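You operate a simulated robot arm through the tools that you are given. There is no shell and no other tool. Be economical: measure what you need, move in short steps, check, and stop when the job is done.

The job below is to be done with a simulated robot arm. You get a single attempt, and the scene is never put back.

TASK
Put things in order on the chair side of the packing table. At the end: the white blue banded tube stands where the blue peg stood; the blue coupling is in the silver set tray; the blue peg from the chair side of the packing table stands where the blue coupling stood; the green coupling stands on top of the silver long steel box; whatever was shut is shut again. Leave all else as you found it, and nothing knocked over.

The check looks at the end state, three seconds after you hand in, the way a careful person would. Anything else that was tipped, shoved, dropped, spilled or broken makes it a failure.

THE ROBOT
A 7-joint arm with a two-finger gripper, fixed in place. Base frame: the origin is at the foot of the arm, x ahead of it, y to its left, z up. Units: mm, degrees, N and s.
With the tool pointing down near the work surface it reaches from about 340 to 720 mm from the base axis. Its first joint turns from -66.0 to 66.0 degrees. Payload 2.45 kg.
The tool frame sits at the grasp point between the pads (the TCP): z along the fingers, y along the line on which they close. The tips reach 26 mm beyond it. Largest opening 96 mm; the body of the gripper starts 69 mm behind the TCP.
Orientation is told as [roll, pitch, yaw] about the base's x, y, z axes, in that order, counted from this pose: with the fingers straight down and closing along the base's y, the tool's x points along the base's -x, its y along +y and its z along -z.

THE INTERFACE
- The arm moves only by the tool send_rows. Its argument "rows" is text: rows parted by semicolons, each of 7 numbers parted by spaces: the shift along the tool's x, y, z in mm, then the turn, a rotation vector about the tool's x, y, z in degrees, then the closure, from 0 (fully open) to 1 (shut). In form: tx ty tz rx ry rz fingers; .... A call has 1 to 8 rows; each row shifts and turns the commanded pose from where the row before left it, along the tool's axes as they then stand. A row lasts 0.2 s, in which the tool goes at most 50 mm and 8.6 degrees; a call with a longer step from one row to the next is refused whole, and so is a gripper value outside its range. A pose out of reach is approached as far as the arm can. The call stops where the force on the tool passes 40 N (or 10 N more than at its start, if that is more) or the arm is blocked; 0.2 s more then pass. Each finger halts on what it meets, pressing with about 39 N; the grip force reading is that of the motor and also rises with nothing between the fingers. The clock runs only during rows and for 0.2 s after the last one: add rows that do not move to give the fingers time. The reply holds the time, the measured pose of the TCP, the force on the tool along the base axes, the opening and the grip force, in the units named above and with some noise, with the torque about the TCP (base axes, N m) and any sound that the robot's microphone picked up.
- Cameras (640 x 400 px; columns grow to the right, rows downward): "scene" is fixed at [166.9, -406, 1401.6]; the picture's right is [0.69, -0.72, 0.00], its down [-0.55, -0.53, -0.65] and it looks along [0.47, 0.45, -0.76] (base axes); focal length 298 px, centre (320, 200). "wrist" rides on the gripper at [82, 3, -98] in the tool frame; the picture's right is [-0.04, 1.00, 0.00], its down [-0.73, -0.03, -0.68] and it looks along [-0.68, -0.03, 0.73] (tool axes); focal length 256 px, centre (320, 200).
- camera(camera): a new picture of that camera. It takes no simulated time.
- point_at(camera, pixels): for up to 12 pixels [column, row] of the newest picture of that camera ("zoom" is the newest enlarged one), the place [x, y, z] in the base frame of the surface seen there, good to about 2 mm. It takes no simulated time.
- inspect(camera, box): a new picture of the part [left, top, right, bottom] of that camera's present view, enlarged. It takes no simulated time.
- hand_in(): hands the job in; it is judged then, once.

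Work in short steps. Measure before you move; look again where a grasp or a placing could have gone wrong, and mend it. Open the gripper and draw the arm clear of the work before you hand the job in, unless the task says otherwise; then end with one line.

The tools are called after "Call:" as a command line: name --argument value ..., lists and objects as JSON in quotes. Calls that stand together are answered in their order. send_rows: Moves the arm, as the interface text tells. Its arguments: {"type":"object","properties":{"rows":{"type":"string"}},"required":["rows"]} The other tools are called the same way: camera (camera) takes a picture; point_at (camera, pixels) gives the place of the surface under pixels of a picture; inspect (camera, box) takes an enlarged picture of a part of a camera's view; hand_in () hands the job in.

At the start:

```text
clock: 0.0
eef_pos: [319.6, -120.2, 1152.9]
tcp_rot: [-0.1, 0.0, 0.0]
force: [-0.3, 0.1, -0.2]
torque: [-0.01, -0.01, 0.02]
finger_gap: 96.1
grip_force: 0.1
```

scene: 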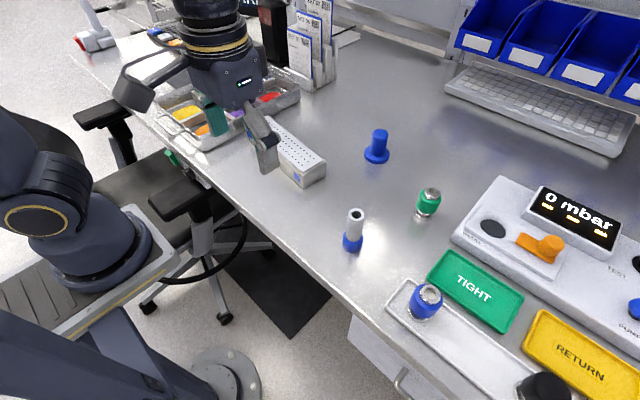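
wrist: 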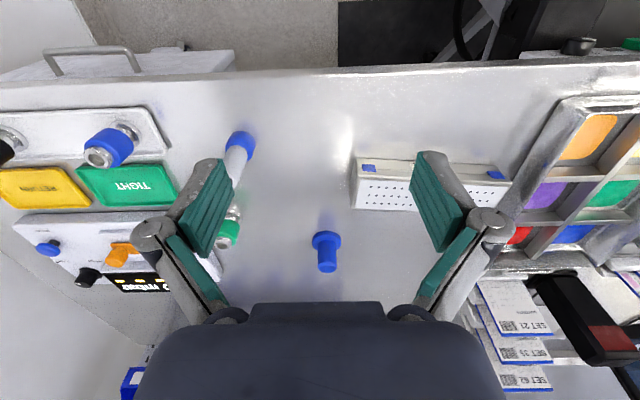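

I'll begin by enlarging the main areas of the scene view to identify the objects.

Call:
inspect --camera "scene" --box '[320, 110, 480, 260]'

Call:
inspect --camera "scene" --box '[370, 240, 640, 400]'

Call:
inspect --camera "scene" --box '[120, 60, 360, 210]'

Call:
inspect --camera "wrist" --box '[330, 70, 640, 290]'

Call:
inspect --camera "wrist" --box '[0, 30, 270, 300]'

```text
2.67 times, centred on (400, 185) of scene
```

zoom: 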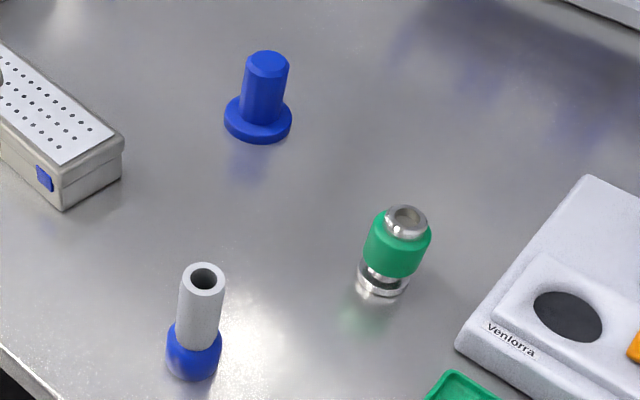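

```text
2.37 times, centred on (505, 320) of scene
```

zoom: 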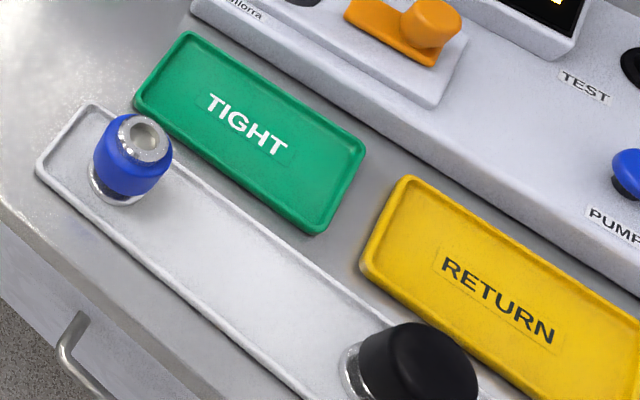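

```text
2.67 times, centred on (240, 135) of scene
```

zoom: 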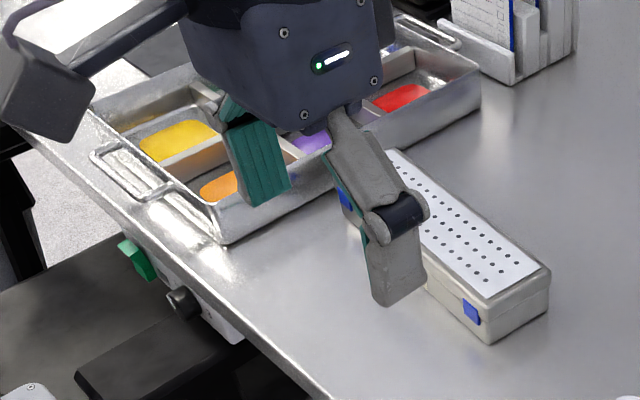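

```text
1.82 times, centred on (485, 180) of wrist
```

zoom: 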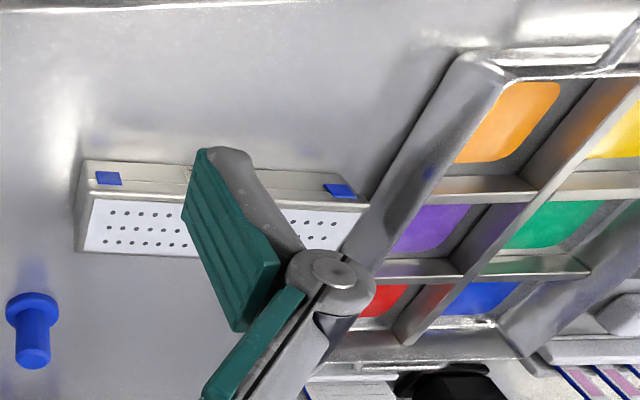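

```text
1.48 times, centred on (135, 165) of wrist
```

zoom: 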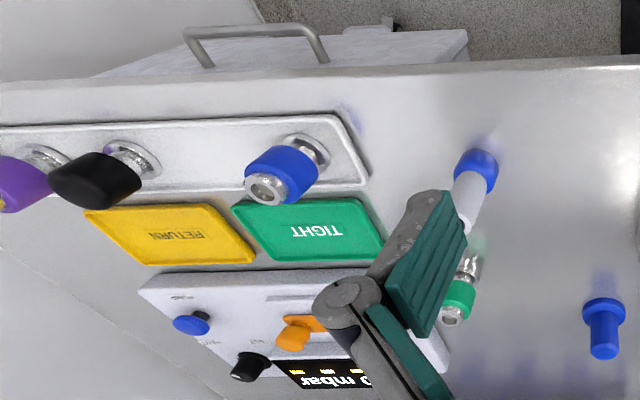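

Identified: tube (354,230), blue peg (377,147), green coupling (428,203), blue coupling (425,300) in the long tray, steel box, and compartment tray. Now I measure them.

Call:
camera --camera "scene"

Call:
point_at --camera "scene" --pixels '[[381, 132], [376, 158], [357, 213], [352, 250], [430, 192], [426, 214], [430, 291], [420, 316], [400, 180], [450, 335], [300, 150], [322, 178]]'

Call:
camera --camera "wrist"

Call:
point_at --camera "wrist" --pixels '[[357, 208], [510, 180], [362, 160], [585, 135], [550, 197], [612, 195], [575, 235], [518, 237], [580, 215], [522, 200], [600, 97], [500, 265]]'

```text
taken
```

scene: 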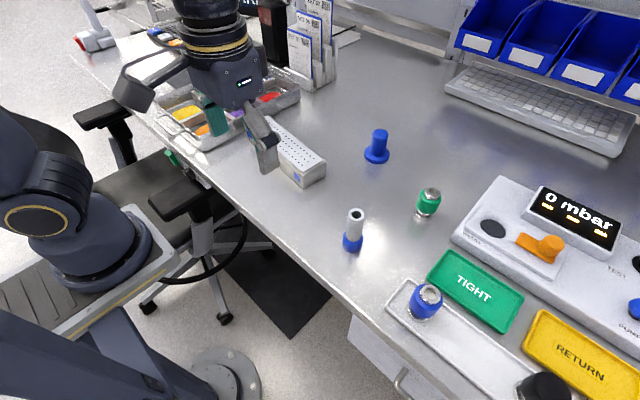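

```text
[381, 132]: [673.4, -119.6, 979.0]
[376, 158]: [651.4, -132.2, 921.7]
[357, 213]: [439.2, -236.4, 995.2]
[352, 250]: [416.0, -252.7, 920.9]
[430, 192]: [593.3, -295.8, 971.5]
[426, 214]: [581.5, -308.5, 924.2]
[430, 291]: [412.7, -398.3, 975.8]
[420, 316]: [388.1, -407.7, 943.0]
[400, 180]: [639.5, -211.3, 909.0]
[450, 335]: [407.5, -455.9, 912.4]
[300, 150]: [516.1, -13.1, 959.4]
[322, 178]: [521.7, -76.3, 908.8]
```

```text
taken
```

wrist: 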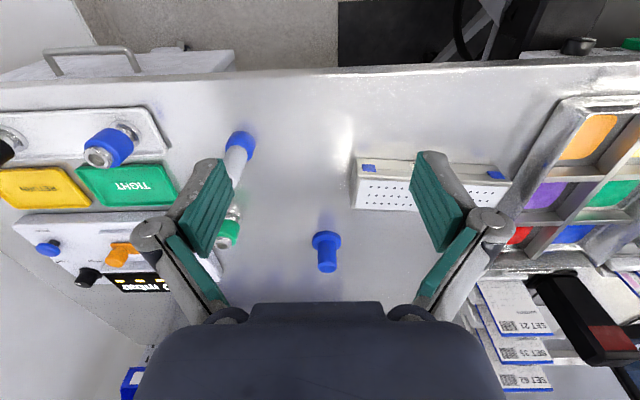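

```text
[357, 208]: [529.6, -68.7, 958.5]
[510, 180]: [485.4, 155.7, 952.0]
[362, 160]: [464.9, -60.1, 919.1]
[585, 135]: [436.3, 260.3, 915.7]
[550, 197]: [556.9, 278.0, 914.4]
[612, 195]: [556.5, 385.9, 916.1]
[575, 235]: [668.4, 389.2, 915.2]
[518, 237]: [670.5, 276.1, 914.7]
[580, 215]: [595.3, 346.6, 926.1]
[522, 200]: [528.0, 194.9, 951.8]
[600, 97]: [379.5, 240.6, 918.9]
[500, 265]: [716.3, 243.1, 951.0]
```

Table top is near z 909, box top near 959. I enlarge each item to measure its axis and heights precisely.

Call:
inspect --camera "scene" --box '[385, 265, 465, 335]'

Call:
point_at --camera "zoom" --pixels '[[320, 200], [360, 150], [330, 260], [300, 330], [280, 340], [230, 250], [440, 230], [350, 130], [350, 220], [280, 150], [440, 300], [120, 200]]'

Call:
inspect --camera "wrist" --box '[70, 110, 170, 190]'

Call:
point_at --camera "zoom" --pixels '[[180, 310], [130, 310], [250, 310], [180, 260], [180, 350], [270, 180], [270, 270], [350, 90], [390, 160], [420, 120], [340, 110], [470, 180]]'

```text
5.71 times, centred on (425, 300) of scene
```

zoom: 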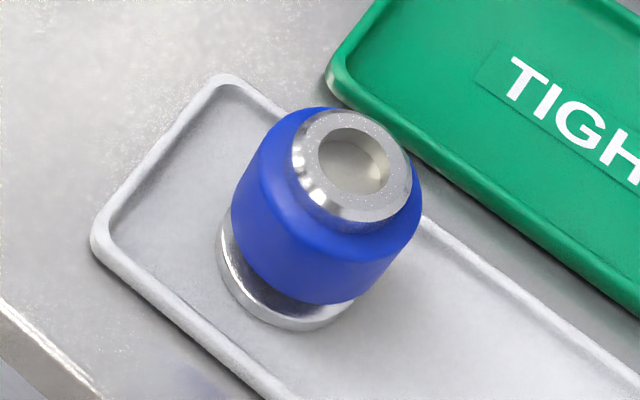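

```text
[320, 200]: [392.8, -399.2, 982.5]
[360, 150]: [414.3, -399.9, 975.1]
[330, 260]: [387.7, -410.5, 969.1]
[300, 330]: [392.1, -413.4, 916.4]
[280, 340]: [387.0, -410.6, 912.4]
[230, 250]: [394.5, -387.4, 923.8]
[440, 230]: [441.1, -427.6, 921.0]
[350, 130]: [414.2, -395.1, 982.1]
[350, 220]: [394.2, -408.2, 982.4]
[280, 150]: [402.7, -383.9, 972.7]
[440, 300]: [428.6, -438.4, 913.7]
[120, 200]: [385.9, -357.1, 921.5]
```

```text
5.00 times, centred on (120, 150) of wrist
```

zoom: 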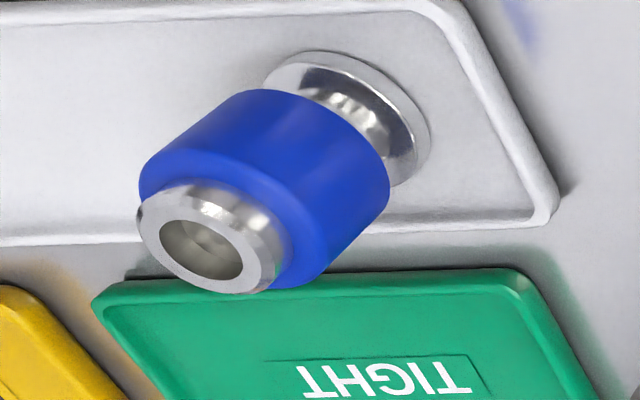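

```text
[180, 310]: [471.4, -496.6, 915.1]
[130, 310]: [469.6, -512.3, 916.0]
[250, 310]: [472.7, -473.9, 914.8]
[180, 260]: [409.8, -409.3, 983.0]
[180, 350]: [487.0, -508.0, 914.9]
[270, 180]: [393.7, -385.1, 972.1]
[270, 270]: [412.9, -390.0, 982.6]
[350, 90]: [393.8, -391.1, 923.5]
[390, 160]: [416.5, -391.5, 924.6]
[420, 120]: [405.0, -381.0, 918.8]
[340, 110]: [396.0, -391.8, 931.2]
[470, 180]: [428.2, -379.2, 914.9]
```

The blue coupling's axis is about (406,-400) with its top at z 982 and the body spanning roughly 932–972. I move high above it, keeping the orientation.

Call:
send_rows --rows "-12.3 -40 6 0 0 0 0;-12.3 -40 6 0 0 0 0;-12.3 -40 6 0 0 0 0;-12.3 -40 6 0 0 0 0;-12.3 -40 6 0 0 0 0;-12.3 -40 6 0 0 0 0;-12.6 -40 6 0 0 0 0;0 0 0 0 0 0 0"

Call:
camera --camera "wrist"

Call:
camera --camera "scene"

```text
clock: 1.8
eef_pos: [405.6, -401.0, 1109.9]
tcp_rot: [0.0, 0.0, 0.0]
force: [0.0, 0.3, 0.0]
torque: [0.02, -0.01, 0.01]
finger_gap: 96.0
grip_force: 0.0
```

```text
taken
```

wrist: 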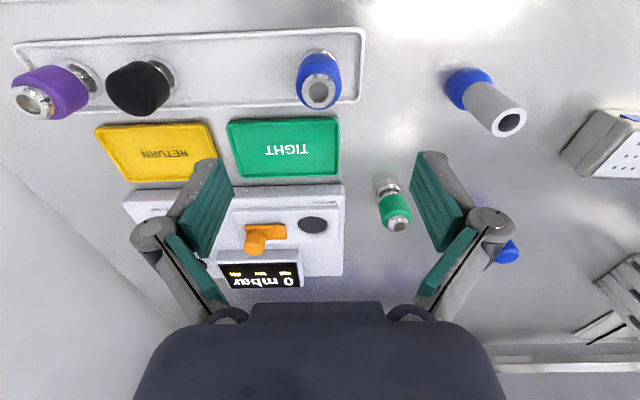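

```text
taken
```

scene: 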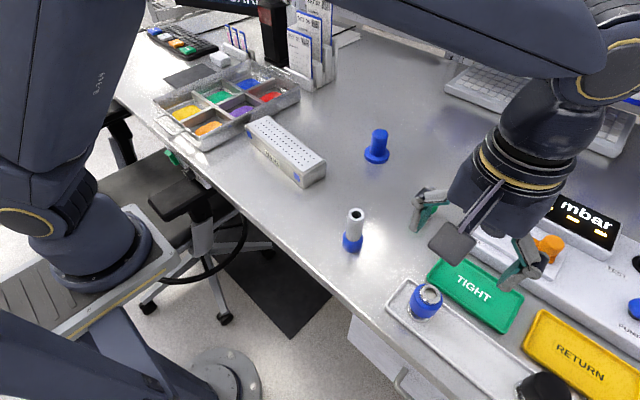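

The arm is out of most of the scene view now; I check the coupling axis from above, and look at the other items and the far-left area of the scene.

Call:
inspect --camera "wrist" --box '[280, 40, 360, 120]'

Call:
point_at --camera "zoom" --pixels '[[237, 255], [395, 255], [315, 325], [315, 200], [210, 180], [430, 180], [315, 120], [315, 60], [250, 30], [390, 30]]'

Call:
inspect --camera "scene" --box '[70, 0, 350, 190]'

Call:
point_at --camera "scene" --pixels '[[207, 128], [185, 112], [242, 110], [218, 96], [270, 96], [247, 84], [222, 117], [256, 102], [200, 105], [230, 90], [234, 103], [285, 150]]'

```text
5.00 times, centred on (320, 80) of wrist
```

zoom: 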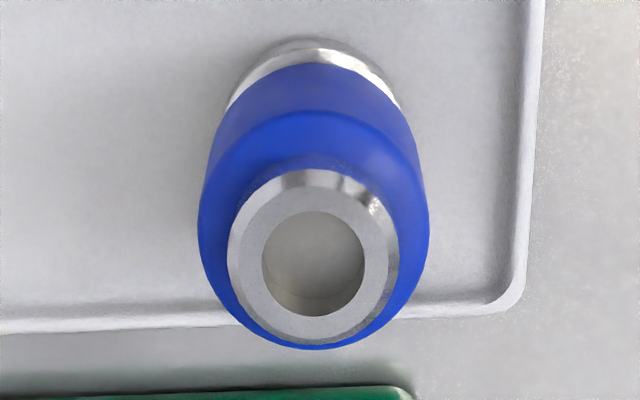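

```text
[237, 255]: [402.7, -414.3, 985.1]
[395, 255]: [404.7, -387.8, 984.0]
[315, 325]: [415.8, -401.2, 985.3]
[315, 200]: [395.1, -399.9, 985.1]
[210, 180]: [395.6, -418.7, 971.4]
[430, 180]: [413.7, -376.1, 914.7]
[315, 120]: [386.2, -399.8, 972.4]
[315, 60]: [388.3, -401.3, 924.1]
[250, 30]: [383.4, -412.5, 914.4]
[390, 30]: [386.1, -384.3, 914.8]
```

```text
2.11 times, centred on (210, 95) of scene
```

zoom: 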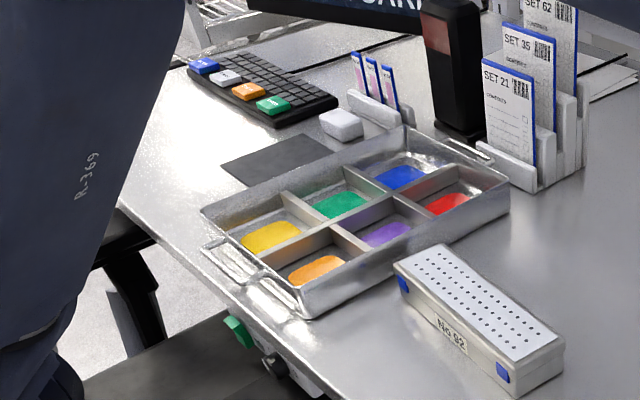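

```text
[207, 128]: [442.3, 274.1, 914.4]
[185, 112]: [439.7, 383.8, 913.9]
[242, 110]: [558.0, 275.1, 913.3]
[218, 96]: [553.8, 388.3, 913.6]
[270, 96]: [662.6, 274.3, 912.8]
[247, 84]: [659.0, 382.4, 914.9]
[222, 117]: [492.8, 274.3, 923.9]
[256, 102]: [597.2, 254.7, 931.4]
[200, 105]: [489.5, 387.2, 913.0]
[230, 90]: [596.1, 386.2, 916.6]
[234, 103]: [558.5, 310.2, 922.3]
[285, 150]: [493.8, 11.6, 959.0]
```

Coupling axis is (405.5,-400.5), matching the TCP. I descend to TCP z ≈ 961 with the fingers open, then close.

Call:
send_rows --rows "0 0.5 40 0 0 0 0;0 0 40 0 0 0 0;0 0 30 0 0 0 0;0 0 25 0 0 0 0;0 0 14 0 0 0 0;0 0 0 0 0 0 0"

Call:
camera --camera "wrist"

```text
clock: 3.2
eef_pos: [405.4, -398.7, 962.6]
tcp_rot: [0.1, 0.1, 0.0]
force: [0.4, -0.6, -0.5]
torque: [0.01, -0.03, 0.01]
finger_gap: 96.3
grip_force: 0.2
```

```text
taken
```

wrist: 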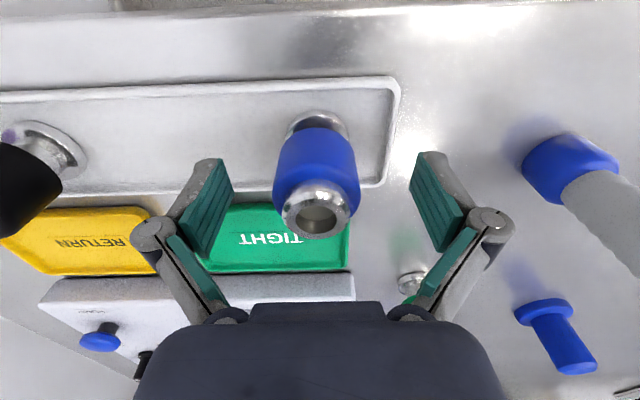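

The coupling sits between the pads (column 316). I close on it and wait.

Call:
send_rows --rows "0 -1.5 0 0 0 0 0.3;0 0 0 0 0 0 0.5;0 0 0 0 0 0 1;0 0 0 0 0 0 1;0 0 0 0 0 0 1;0 0 0 0 0 0 1"

```text
clock: 4.6
eef_pos: [406.3, -399.7, 962.4]
tcp_rot: [0.0, -0.1, 0.0]
force: [-0.1, 0.1, 0.4]
torque: [-0.05, 0.0, 0.0]
finger_gap: 40.7
grip_force: 39.0
```

Held with a 40.7 mm gap and 39 N. I lift and check that it comes free.

Call:
send_rows --rows "0 0 -5 0 0 0 1;0 0 -15 0 0 0 1;0 0 -35 0 0 0 1;0 0 -45 0 0 0 1;0 0 -45 0 0 0 1;0 0 0 0 0 0 1"

Call:
camera --camera "wrist"

Call:
camera --camera "scene"

```text
clock: 6.0
eef_pos: [405.3, -402.2, 1106.3]
tcp_rot: [-0.1, 0.0, 0.0]
force: [0.7, -0.9, -0.8]
torque: [0.01, 0.02, 0.01]
finger_gap: 40.6
grip_force: 38.9
```

```text
taken
```

wrist: 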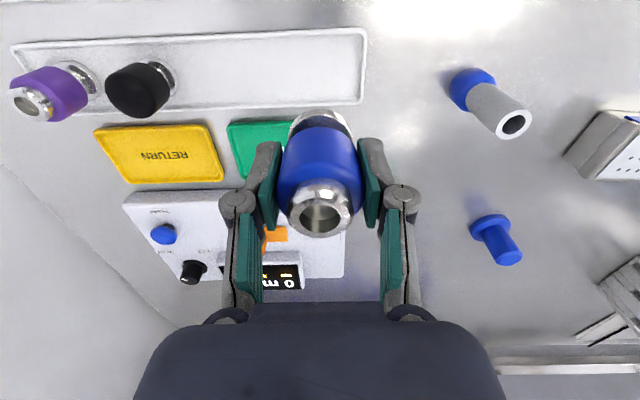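

```text
taken
```

scene: 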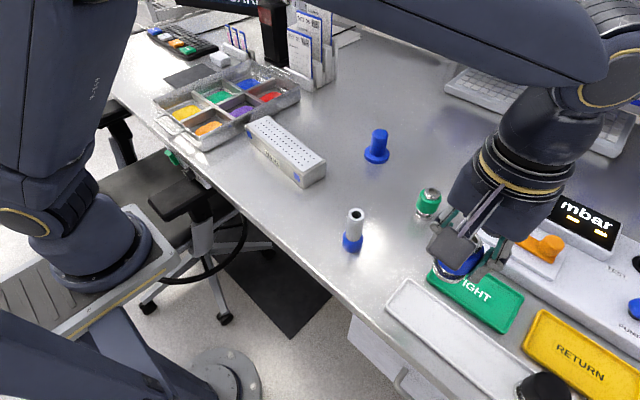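

The coupling came cleanly. I carry it at height towards the purple cell's centre (~555,277), halfway first.

Call:
send_rows --rows "-9.4 30 0 0 0 0 1;-9.4 42.4 0 0 0 0 1;-9.4 42.4 0 0 0 0 1;-9.4 42.4 0 0 0 0 1;-9.4 42.4 0 0 0 0 1;-9.4 42.4 0 0 0 0 1;-9.4 42.4 0 0 0 0 1;-9.4 42.4 0 0 0 0 1"

Call:
send_rows --rows "-9.4 42.4 0 0 0 0 1;-9.4 42.4 0 0 0 0 1;-9.4 42.4 0 0 0 0 1;-9.4 42.4 0 0 0 0 1;-9.4 42.4 0 0 0 0 1;-9.4 42.4 0 0 0 0 1;-9.4 42.4 0 0 0 0 1;-9 42.4 0 0 0 0 1"

Call:
camera --camera "wrist"

Call:
camera --camera "scene"

```text
clock: 7.8
eef_pos: [480.2, -73.7, 1106.9]
tcp_rot: [0.0, -0.1, 0.0]
force: [-0.1, -0.1, -1.0]
torque: [-0.03, 0.0, 0.01]
finger_gap: 40.3
grip_force: 38.9
```

```text
clock: 9.6
eef_pos: [556.4, 265.6, 1107.8]
tcp_rot: [-0.1, 0.1, 0.0]
force: [0.6, 0.0, -1.9]
torque: [-0.01, 0.01, 0.02]
finger_gap: 40.7
grip_force: 39.0
```

```text
taken
```

wrist: 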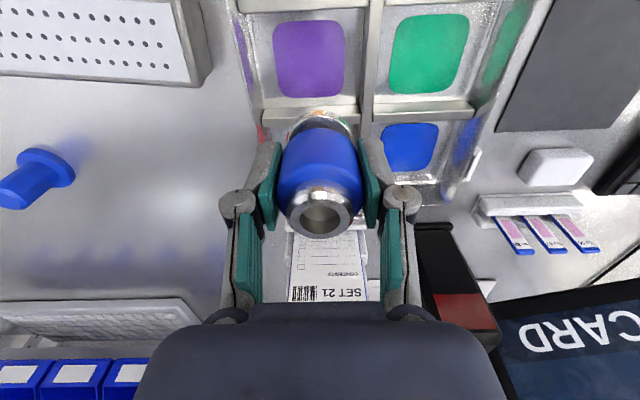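

```text
taken
```

scene: 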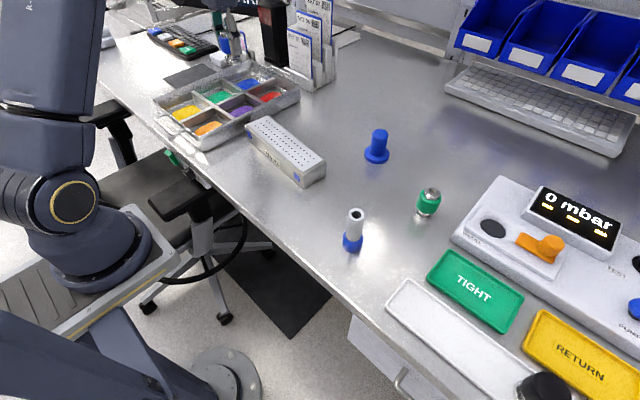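

I measure the cell walls and the card-stand location from this wrist view before descending.

Call:
point_at --camera "wrist" --pixels '[[308, 55], [245, 60], [368, 60], [300, 8], [270, 107], [330, 260], [330, 292], [430, 230], [440, 290], [378, 112]]'

Call:
point_at --camera "scene" --pixels '[[291, 30], [298, 75], [240, 108], [270, 20], [228, 110], [254, 95], [222, 98], [257, 115]]'

```text
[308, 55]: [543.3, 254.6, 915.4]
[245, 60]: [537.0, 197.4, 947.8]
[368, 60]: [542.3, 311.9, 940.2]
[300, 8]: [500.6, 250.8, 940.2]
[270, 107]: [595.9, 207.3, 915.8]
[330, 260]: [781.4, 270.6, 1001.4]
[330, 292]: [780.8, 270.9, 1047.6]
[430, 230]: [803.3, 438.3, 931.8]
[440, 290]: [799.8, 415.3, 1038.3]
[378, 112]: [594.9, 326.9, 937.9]
```

```text
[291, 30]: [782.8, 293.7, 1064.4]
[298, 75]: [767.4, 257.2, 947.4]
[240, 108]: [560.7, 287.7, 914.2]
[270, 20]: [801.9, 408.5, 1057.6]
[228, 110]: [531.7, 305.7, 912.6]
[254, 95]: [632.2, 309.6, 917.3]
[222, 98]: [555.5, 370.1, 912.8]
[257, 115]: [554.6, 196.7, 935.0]
```

Cell spans y≈203–312 and x≈502–600, so its centre is about (550,257); floor z≈915. I centre and lower to just above the floor.

Call:
send_rows --rows "6.5 -9 20 0 0 0 1;0 0 40 0 0 0 1;0 0 35 0 0 0 1;0 0 25 0 0 0 1;0 0 15 0 0 0 1;0 0 3 0 0 0 1;0 0 0 0 0 0 1"

Call:
camera --camera "wrist"

Call:
inspect --camera "scene" --box '[140, 40, 340, 190]'

```text
clock: 11.2
eef_pos: [548.6, 256.2, 968.7]
tcp_rot: [0.0, 0.0, 0.1]
force: [-0.5, -0.6, -2.0]
torque: [0.0, 0.0, 0.03]
finger_gap: 40.7
grip_force: 39.0
```

```text
taken
```

wrist: 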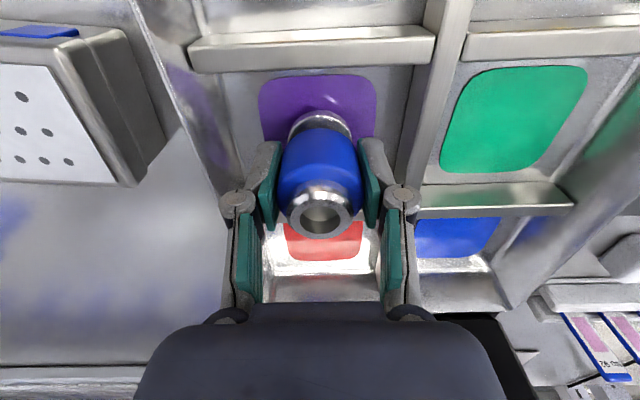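

```text
2.67 times, centred on (240, 115) of scene
```

zoom: 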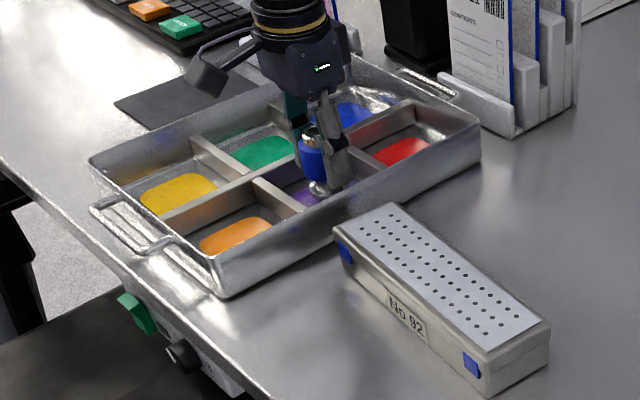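

The coupling hovers a few mm above the purple patch, clear of the dividers. I lower it in small steps.

Call:
send_rows --rows "3 0 2 0 0 0 1;2 0 1.5 0 0 0 1;0 0 1 0 0 0 1;0 0 0 0 0 0 1"

```text
clock: 12.2
eef_pos: [544.5, 255.6, 965.2]
tcp_rot: [-0.1, 0.0, -0.1]
force: [-0.4, -0.5, -1.6]
torque: [0.02, 0.03, -0.01]
finger_gap: 40.7
grip_force: 38.7
```

Call:
send_rows --rows "0 0 1 0 0 0 1;0 0 0.8 0 0 0 1;0 0 0.7 0 0 0 1;0 0 0 0 0 0 1"

```text
clock: 13.2
eef_pos: [543.8, 255.3, 961.0]
tcp_rot: [0.0, 0.0, 0.0]
force: [-0.1, 0.6, -1.6]
torque: [0.01, -0.02, 0.0]
finger_gap: 40.6
grip_force: 39.1
```

No contact yet; I continue in small steps.

Call:
send_rows --rows "0 0 0.7 0 0 0 1;0 0 0.7 0 0 0 1;0 0 0 0 0 0 1"

Call:
inspect --camera "wrist" --box '[240, 60, 400, 260]'

```text
clock: 14.0
eef_pos: [543.2, 256.3, 962.2]
tcp_rot: [0.0, -0.2, -0.1]
force: [-2.5, -3.4, 9.6]
torque: [-0.12, 0.13, -0.04]
finger_gap: 40.4
grip_force: 38.5
```

```text
2.00 times, centred on (320, 160) of wrist
```

zoom: 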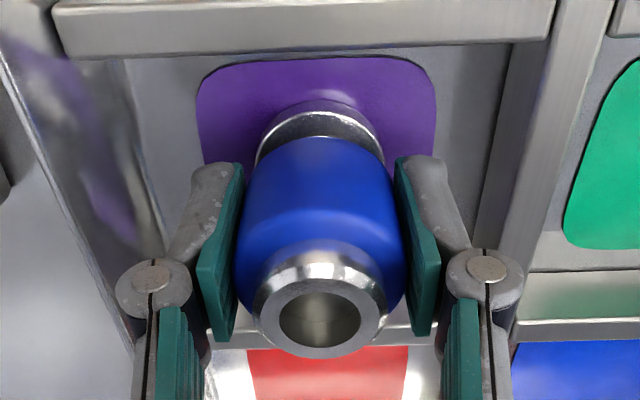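

Contact (about 10 N up) — it's on the cell floor. I open partly, to a gap of ~62 mm, and rise.

Call:
send_rows --rows "0 0 -0.5 0 0 0 0.5;0 0 0 0 0 0 0.4;0 0 0 0 0 0 0.35;0 0 0 0 0 0 0.35;0 0 0 0 0 0 0.35"

Call:
send_rows --rows "0 0 -10 0 0 0 0.35;0 0 -30 0 0 0 0.35;0 0 -45 0 0 0 0.35;0 0 -45 0 0 0 0.35;0 0 -20 0 0 0 0.35"

Call:
camera --camera "wrist"

Call:
inspect --camera "scene" --box '[140, 40, 340, 190]'

```text
clock: 15.2
eef_pos: [544.0, 256.5, 960.1]
tcp_rot: [0.0, 0.0, 0.0]
force: [-0.8, 0.6, 0.7]
torque: [-0.02, -0.03, 0.02]
finger_gap: 62.4
grip_force: 0.0
```

```text
clock: 16.4
eef_pos: [545.6, 255.7, 1112.8]
tcp_rot: [0.0, -0.1, -0.1]
force: [-0.1, -0.5, 0.0]
torque: [-0.01, -0.02, 0.01]
finger_gap: 62.4
grip_force: 0.1
```

```text
taken
```

wrist: 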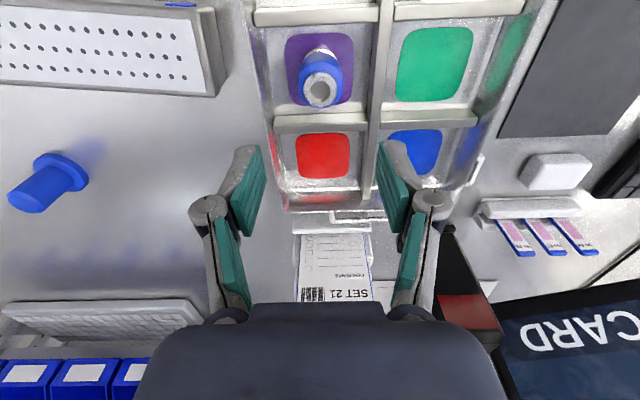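

```text
2.67 times, centred on (240, 115) of scene
```

zoom: 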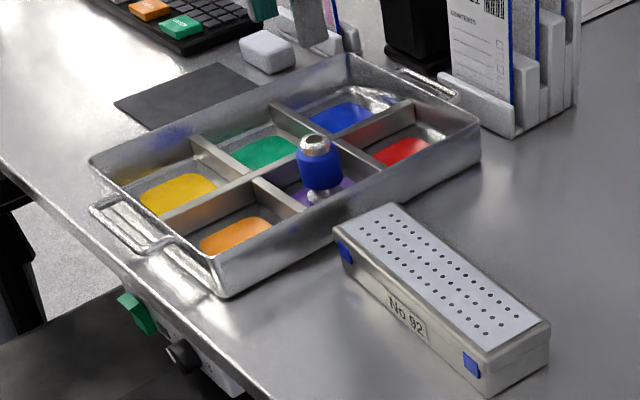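

The blue coupling stands in the tray. Next the peg: I measure it and the other items in the unobstructed scene view.

Call:
inspect --camera "scene" --box '[340, 115, 420, 175]'

Call:
point_at --camera "zoom" --pixels '[[324, 115], [324, 160], [324, 200], [255, 290], [290, 300], [380, 285], [320, 310], [240, 270], [395, 250], [300, 340]]'

Call:
inspect --camera "scene" --box '[320, 195, 400, 265]'

Call:
point_at --camera "zoom" --pixels '[[280, 105], [340, 105], [310, 80], [310, 130], [300, 200], [300, 240], [240, 290], [330, 290], [280, 320], [290, 250]]'

Call:
inspect --camera "scene" --box '[390, 170, 470, 230]'

Call:
point_at --camera "zoom" --pixels '[[280, 150], [360, 150], [320, 130], [320, 180], [300, 220], [300, 270], [260, 320], [340, 330], [240, 220], [380, 220]]'

```text
6.67 times, centred on (380, 145) of scene
```

zoom: 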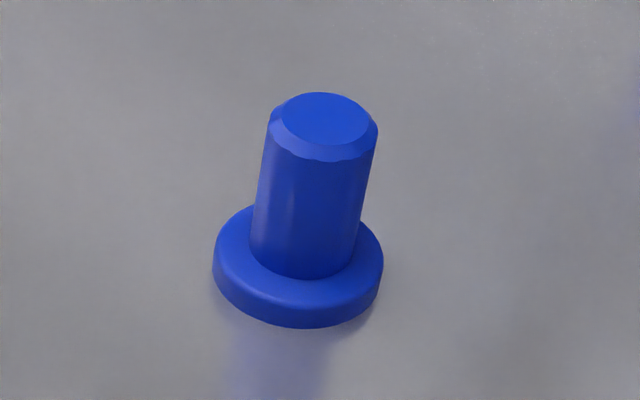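

```text
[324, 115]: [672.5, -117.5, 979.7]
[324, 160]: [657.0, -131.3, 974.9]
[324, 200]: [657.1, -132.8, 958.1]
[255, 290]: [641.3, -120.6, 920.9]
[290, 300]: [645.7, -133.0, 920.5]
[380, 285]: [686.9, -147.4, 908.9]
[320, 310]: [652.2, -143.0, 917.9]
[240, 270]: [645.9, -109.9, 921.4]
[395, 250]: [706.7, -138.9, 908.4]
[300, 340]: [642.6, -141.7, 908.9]
```

```text
5.71 times, centred on (360, 230) of scene
```

zoom: 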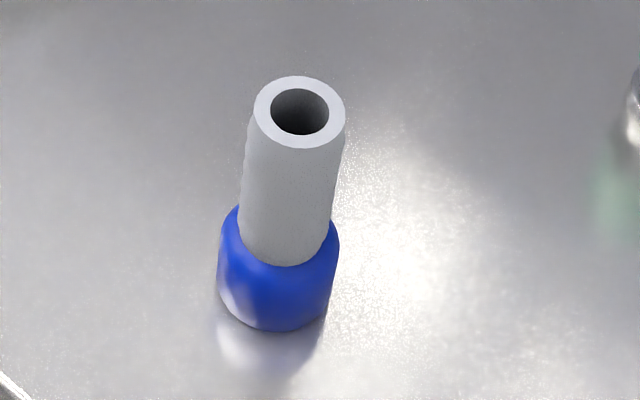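

```text
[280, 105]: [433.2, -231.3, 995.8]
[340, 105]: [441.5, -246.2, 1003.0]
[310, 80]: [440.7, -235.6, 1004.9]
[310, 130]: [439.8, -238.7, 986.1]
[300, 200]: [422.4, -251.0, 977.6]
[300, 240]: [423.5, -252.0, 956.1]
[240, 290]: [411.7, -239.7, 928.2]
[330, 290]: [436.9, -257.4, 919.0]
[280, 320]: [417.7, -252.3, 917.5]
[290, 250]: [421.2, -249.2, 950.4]
```

```text
6.67 times, centred on (430, 200) of scene
```

zoom: 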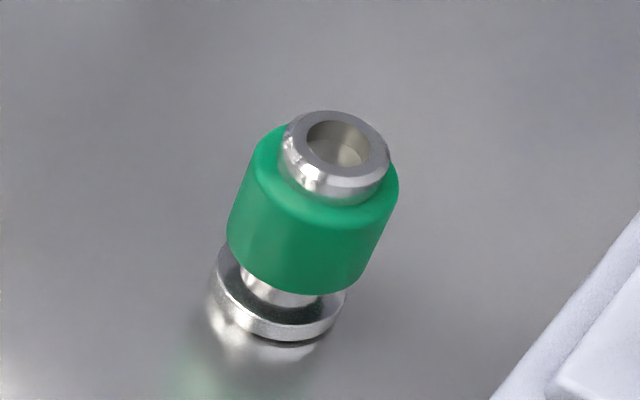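

```text
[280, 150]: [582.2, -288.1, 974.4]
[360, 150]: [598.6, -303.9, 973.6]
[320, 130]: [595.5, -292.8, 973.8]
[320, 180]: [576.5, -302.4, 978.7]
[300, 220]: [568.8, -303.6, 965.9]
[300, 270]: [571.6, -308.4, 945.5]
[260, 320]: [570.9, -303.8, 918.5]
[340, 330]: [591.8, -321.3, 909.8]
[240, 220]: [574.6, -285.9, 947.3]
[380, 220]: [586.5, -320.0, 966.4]
```

Peg axis is about (668,-121), top 980, flange top 921. I move above it with the fingers open and re-measure from the wrist.

Call:
send_rows --rows "-12 -47 0 0 0 0 0.35;-12 -47 0 0 0 0 0.2;-12 -47 0 0 0 0 0;-12 -47 0 0 0 0 0;-12 -47 0 0 0 0 0;-12 -47 0 0 0 0 0;-12 -47 0 0 0 0 0;-12 -47 0 0 0 0 0"

Call:
camera --camera "wrist"

```text
clock: 18.2
eef_pos: [641.1, -120.9, 1111.4]
tcp_rot: [0.1, 0.0, 0.0]
force: [0.6, -0.3, 0.5]
torque: [0.0, -0.01, 0.02]
finger_gap: 95.9
grip_force: 0.1
```

```text
taken
```

wrist: 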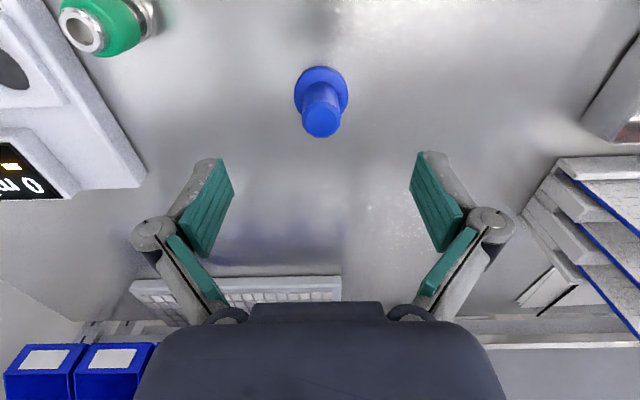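

Call:
inspect --camera "wrist" --box '[280, 60, 360, 140]'

Call:
point_at --camera "zoom" --pixels '[[250, 295], [380, 295], [322, 245], [322, 350], [215, 180], [430, 180], [322, 50], [322, 295], [300, 100]]'

```text
5.00 times, centred on (320, 100) of wrist
```

zoom: 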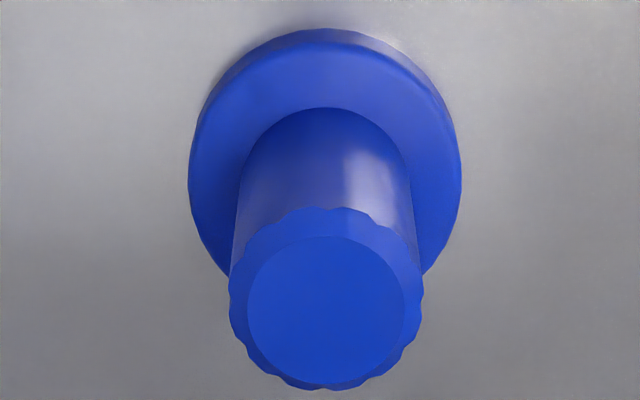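

```text
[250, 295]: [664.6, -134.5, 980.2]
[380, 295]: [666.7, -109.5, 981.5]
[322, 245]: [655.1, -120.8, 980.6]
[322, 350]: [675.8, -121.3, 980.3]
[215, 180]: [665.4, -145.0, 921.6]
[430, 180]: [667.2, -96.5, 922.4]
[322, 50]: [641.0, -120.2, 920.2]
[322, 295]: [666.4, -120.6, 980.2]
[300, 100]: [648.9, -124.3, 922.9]
```

Peg centre is (667,-120.7), top 981. I shift 26 mm forward and descend to TCP z ≈ 958.

Call:
send_rows --rows "-26 0 0 0 0 0 0;0 0 40 0 0 0 0;0 0 40 0 0 0 0;0 0 35 0 0 0 0;0 0 25 0 0 0 0;0 0 13 0 0 0 0;0 0 0 0 0 0 0"

Call:
camera --camera "wrist"

```text
clock: 19.8
eef_pos: [666.3, -120.5, 958.5]
tcp_rot: [-0.1, 0.0, 0.0]
force: [-0.3, -0.5, 0.0]
torque: [0.02, 0.01, 0.0]
finger_gap: 96.3
grip_force: 0.0
```

```text
taken
```

wrist: 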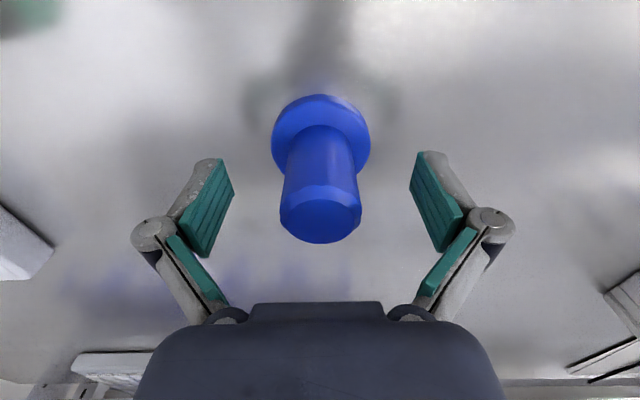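

The peg is centred between the pads (col 320). I close, then lift.

Call:
send_rows --rows "0 0 0 0 0 0 0.4;0 0 0 0 0 0 0.6;0 0 0 0 0 0 1;0 0 0 0 0 0 1;0 0 0 0 0 0 1;0 0 0 0 0 0 1;0 0 0 0 0 0 1"

Call:
send_rows --rows "0 0 -5 0 0 0 1;0 0 -15 0 0 0 1;0 0 -40 0 0 0 1;0 0 -45 0 0 0 1;0 0 -45 0 0 0 1;0 0 0 0 0 0 1"

Call:
camera --camera "wrist"

```text
clock: 21.4
eef_pos: [666.7, -120.5, 957.6]
tcp_rot: [0.0, 0.1, -0.1]
force: [-0.8, -1.0, 1.0]
torque: [0.05, -0.01, -0.02]
finger_gap: 36.4
grip_force: 39.0
```

```text
clock: 22.8
eef_pos: [665.8, -120.5, 1108.6]
tcp_rot: [0.1, 0.0, 0.0]
force: [-0.4, -0.2, -0.6]
torque: [-0.04, -0.02, -0.01]
finger_gap: 36.5
grip_force: 39.4
```

```text
taken
```

wrist: 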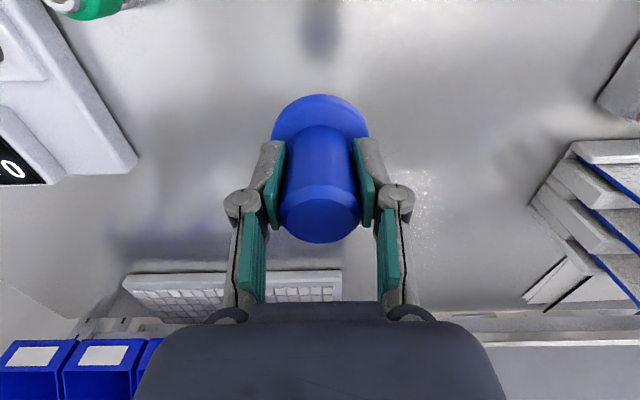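

Peg held. I carry it to above (405.5,-400.5).

Call:
send_rows --rows "32.6 -35 0 0 0 0 1;32.6 -35 0 0 0 0 1;32.6 -35 0 0 0 0 1;32.6 -35 0 0 0 0 1;32.6 -35 0 0 0 0 1;32.6 -35 0 0 0 0 1;32.6 -35 0 0 0 0 1;32.6 -35 0 0 0 0 1"

Call:
send_rows --rows "0 0 40 0 0 0 1;0 0 40 0 0 0 1;0 0 35 0 0 0 1;0 0 20 0 0 0 1;0 0 3 0 0 0 1;0 0 0 0 0 0 1;0 0 0 0 0 0 1"

Call:
camera --camera "wrist"

```text
clock: 24.6
eef_pos: [404.7, -400.0, 1107.3]
tcp_rot: [0.0, 0.0, 0.1]
force: [0.1, -0.1, -0.2]
torque: [0.03, 0.01, 0.02]
finger_gap: 36.5
grip_force: 38.7
```

```text
clock: 26.2
eef_pos: [406.3, -401.0, 970.9]
tcp_rot: [-0.1, -0.1, -0.1]
force: [-2.5, 2.5, 19.4]
torque: [0.18, -0.5, 0.11]
finger_gap: 36.4
grip_force: 39.0
```

```text
taken
```

wrist: 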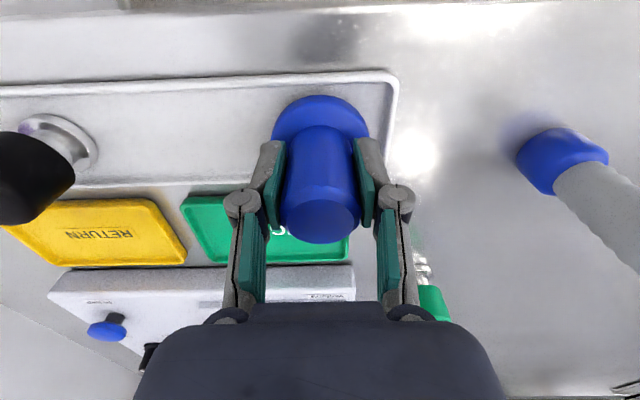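

Contact came 7 mm early (19 N, torque pointing to the +x side): the flange edge touches the tray's far rim. I back up and measure the tray's interior.

Call:
send_rows --rows "0 0 -20 0 0 0 1;0 0 -40 0 0 0 1;0 0 -40 0 0 0 1;0 0 0 0 0 0 1"

Call:
camera --camera "wrist"

Call:
inspect --camera "scene" --box '[370, 260, 530, 400]'

```text
clock: 27.2
eef_pos: [406.2, -400.3, 1069.5]
tcp_rot: [0.0, 0.0, 0.0]
force: [1.2, -0.2, -0.3]
torque: [0.0, -0.01, 0.06]
finger_gap: 36.4
grip_force: 39.3
```

```text
taken
```

wrist: 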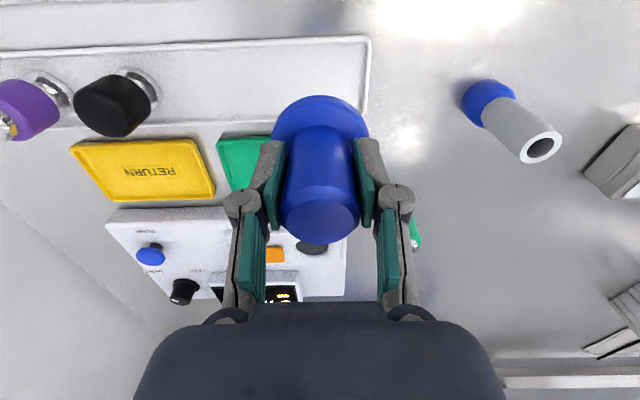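

```text
2.86 times, centred on (450, 330) of scene
```

zoom: 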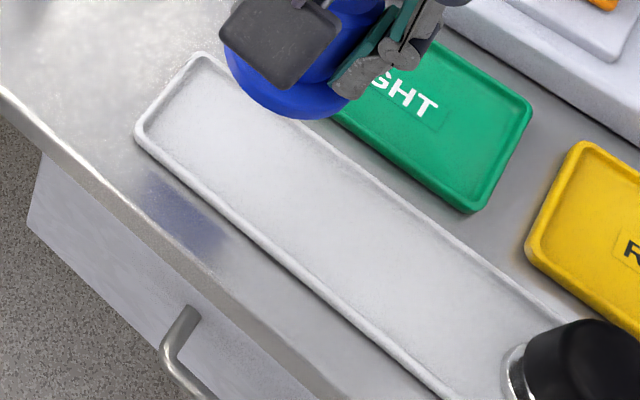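

I probe points on the inner and outer rims of both long edges.

Call:
point_at --camera "zoom" --pixels '[[240, 224], [246, 216], [252, 208], [262, 196], [330, 155], [338, 149], [345, 143], [322, 162], [310, 172], [150, 118], [142, 128], [180, 85]]'

Call:
inspect --camera "wrist" --box '[180, 30, 380, 150]'

Call:
point_at --camera "zoom" --pixels '[[200, 50], [200, 56], [200, 64], [200, 72], [200, 255], [200, 263], [200, 271], [200, 279], [200, 288], [560, 60], [590, 100], [605, 100]]'

```text
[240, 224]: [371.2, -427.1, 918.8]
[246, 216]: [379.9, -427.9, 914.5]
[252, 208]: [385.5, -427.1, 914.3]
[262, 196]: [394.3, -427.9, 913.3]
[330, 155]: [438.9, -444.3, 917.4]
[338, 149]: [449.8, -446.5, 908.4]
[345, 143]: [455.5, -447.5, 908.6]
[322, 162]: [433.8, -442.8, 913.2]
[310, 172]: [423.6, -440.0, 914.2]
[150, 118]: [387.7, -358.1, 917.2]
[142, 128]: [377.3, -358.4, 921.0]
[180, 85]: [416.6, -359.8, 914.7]
```

```text
3.20 times, centred on (280, 90) of wrist
```

zoom: 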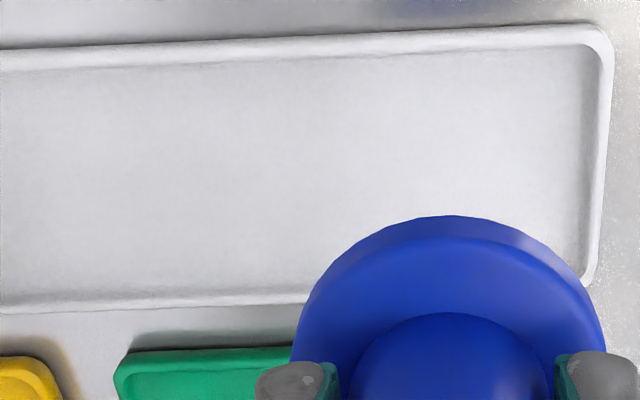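

```text
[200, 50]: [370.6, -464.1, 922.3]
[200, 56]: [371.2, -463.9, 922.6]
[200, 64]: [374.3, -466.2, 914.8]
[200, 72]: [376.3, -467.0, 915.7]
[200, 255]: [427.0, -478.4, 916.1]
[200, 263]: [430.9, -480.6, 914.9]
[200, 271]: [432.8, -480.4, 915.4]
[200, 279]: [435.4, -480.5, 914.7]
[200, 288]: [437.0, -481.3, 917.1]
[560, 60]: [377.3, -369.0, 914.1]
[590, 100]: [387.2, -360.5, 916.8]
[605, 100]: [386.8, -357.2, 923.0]
```

Tray interior spans x≈374–436 (62 mm), floor 914.5, rim 922; the flange is ~52 mm, so centring matters. I measure the held peg relative to the TCP.

Call:
inspect --camera "wrist" --box '[260, 85, 380, 250]'

Call:
point_at --camera "zoom" --pixels '[[320, 320], [320, 280], [320, 360], [240, 318], [400, 318], [320, 50], [320, 40], [210, 110], [430, 110], [320, 70]]'

Call:
inspect --camera "scene" --box '[410, 240, 490, 310]'

```text
2.42 times, centred on (320, 168) of wrist
```

zoom: 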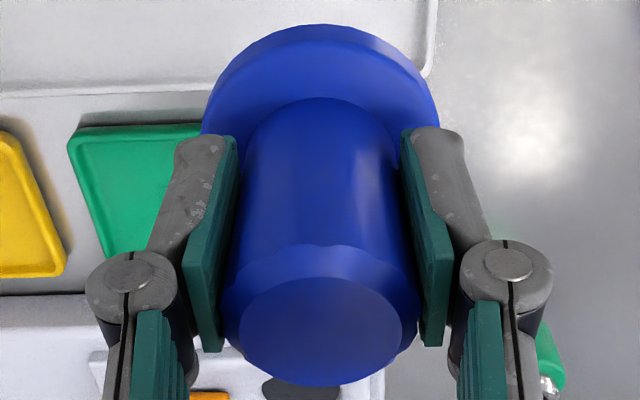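

```text
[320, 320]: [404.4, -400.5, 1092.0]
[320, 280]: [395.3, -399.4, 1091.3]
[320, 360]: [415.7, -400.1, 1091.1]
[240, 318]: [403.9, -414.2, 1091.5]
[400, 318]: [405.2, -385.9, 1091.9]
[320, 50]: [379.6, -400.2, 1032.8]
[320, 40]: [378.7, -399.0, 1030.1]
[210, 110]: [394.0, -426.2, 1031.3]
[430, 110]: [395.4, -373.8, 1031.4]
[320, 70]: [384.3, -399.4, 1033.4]
```

```text
5.71 times, centred on (450, 275) of scene
```

zoom: 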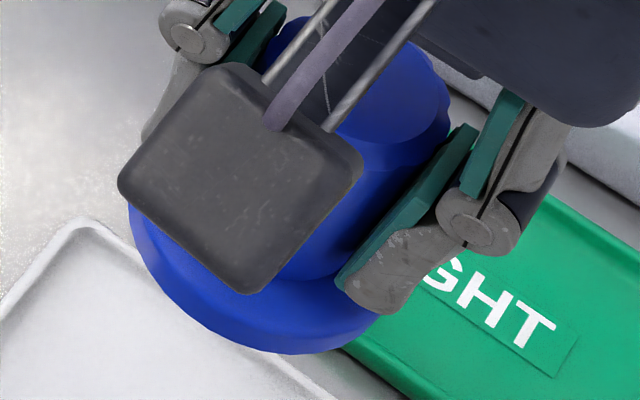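

The flange is ~59 mm wide and its centre sits ~2 mm forward of the TCP; centring it in the tray (x≈404.7) needs a shift of 3 mm toward the base. I shift and descend slowly.

Call:
send_rows --rows "3 0 40 0 0 0 1;0 0 40 0 0 0 1;0 0 15 0 0 0 1;0 0 3 0 0 0 1;0 0 1.5 0 0 0 1;0 0 1.5 0 0 0 1;0 0 0 0 0 0 1"

```text
clock: 28.8
eef_pos: [402.1, -399.9, 968.3]
tcp_rot: [-0.1, 0.0, 0.0]
force: [0.3, -0.5, -0.4]
torque: [0.0, 0.04, 0.0]
finger_gap: 36.8
grip_force: 38.8
```

Past the rim height (968) with no contact, so the flange is inside the rim. Continuing down to the floor.

Call:
send_rows --rows "0 0 1.5 0 0 0 1;0 0 1 0 0 0 1;0 0 0.7 0 0 0 1;0 0 0 0 0 0 1"

```text
clock: 29.8
eef_pos: [402.0, -399.4, 965.3]
tcp_rot: [0.0, 0.0, -0.1]
force: [0.7, -0.7, -0.8]
torque: [-0.02, 0.03, -0.03]
finger_gap: 36.5
grip_force: 38.7
```

Call:
send_rows --rows "0 0 0.8 0 0 0 1;0 0 0.7 0 0 0 1;0 0 0.7 0 0 0 1;0 0 0 0 0 0 1"

```text
clock: 30.8
eef_pos: [402.3, -399.2, 963.5]
tcp_rot: [0.0, 0.0, 0.0]
force: [0.0, 0.2, -0.8]
torque: [-0.02, -0.01, 0.02]
finger_gap: 36.5
grip_force: 38.8
```

No contact yet; a little further.

Call:
send_rows --rows "0 0 0.7 0 0 0 1;0 0 0.7 0 0 0 1;0 0 0 0 0 0 1"

```text
clock: 31.6
eef_pos: [402.3, -400.1, 961.9]
tcp_rot: [-0.1, -0.1, 0.1]
force: [-0.5, 1.5, 7.8]
torque: [0.05, 0.08, 0.0]
finger_gap: 36.4
grip_force: 39.2
```

Contact at floor level with hardly any torque: the peg stands flat. I open and rise.

Call:
send_rows --rows "0 0 -0.5 0 0 0 0.5;0 0 0 0 0 0 0.3;0 0 0 0 0 0 0.1;0 0 0 0 0 0 0.1;0 0 0 0 0 0 0.1"

Call:
send_rows --rows "0 0 -10 0 0 0 0;0 0 -30 0 0 0 0;0 0 -45 0 0 0 0;0 0 -45 0 0 0 0;0 0 -20 0 0 0 0"

Call:
camera --camera "wrist"

Call:
inspect --camera "scene" --box '[370, 240, 530, 360]'

```text
clock: 32.8
eef_pos: [402.7, -399.9, 963.4]
tcp_rot: [-0.1, 0.0, 0.0]
force: [-0.1, -0.2, -1.3]
torque: [0.0, 0.0, 0.0]
finger_gap: 86.5
grip_force: 0.0
```

```text
clock: 34.0
eef_pos: [403.9, -399.1, 1113.9]
tcp_rot: [0.0, 0.0, 0.0]
force: [0.0, 0.4, 0.0]
torque: [0.0, -0.02, 0.0]
finger_gap: 95.8
grip_force: 0.0
```

```text
taken
```

wrist: 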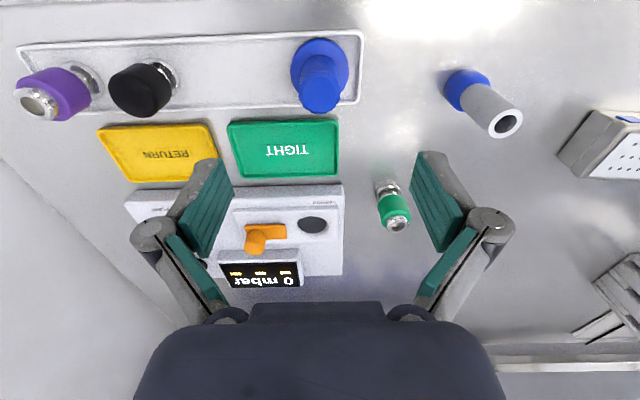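

```text
3.33 times, centred on (450, 300) of scene
```

zoom: 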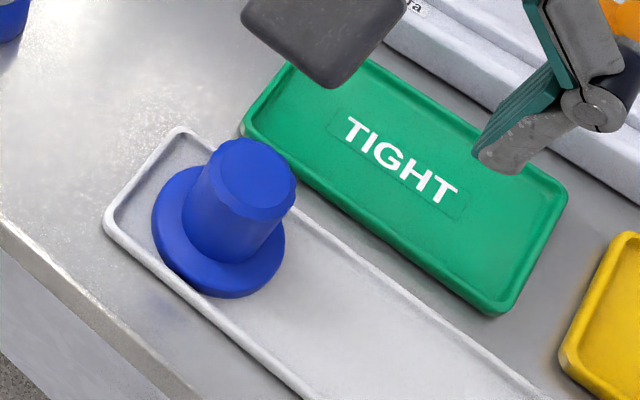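

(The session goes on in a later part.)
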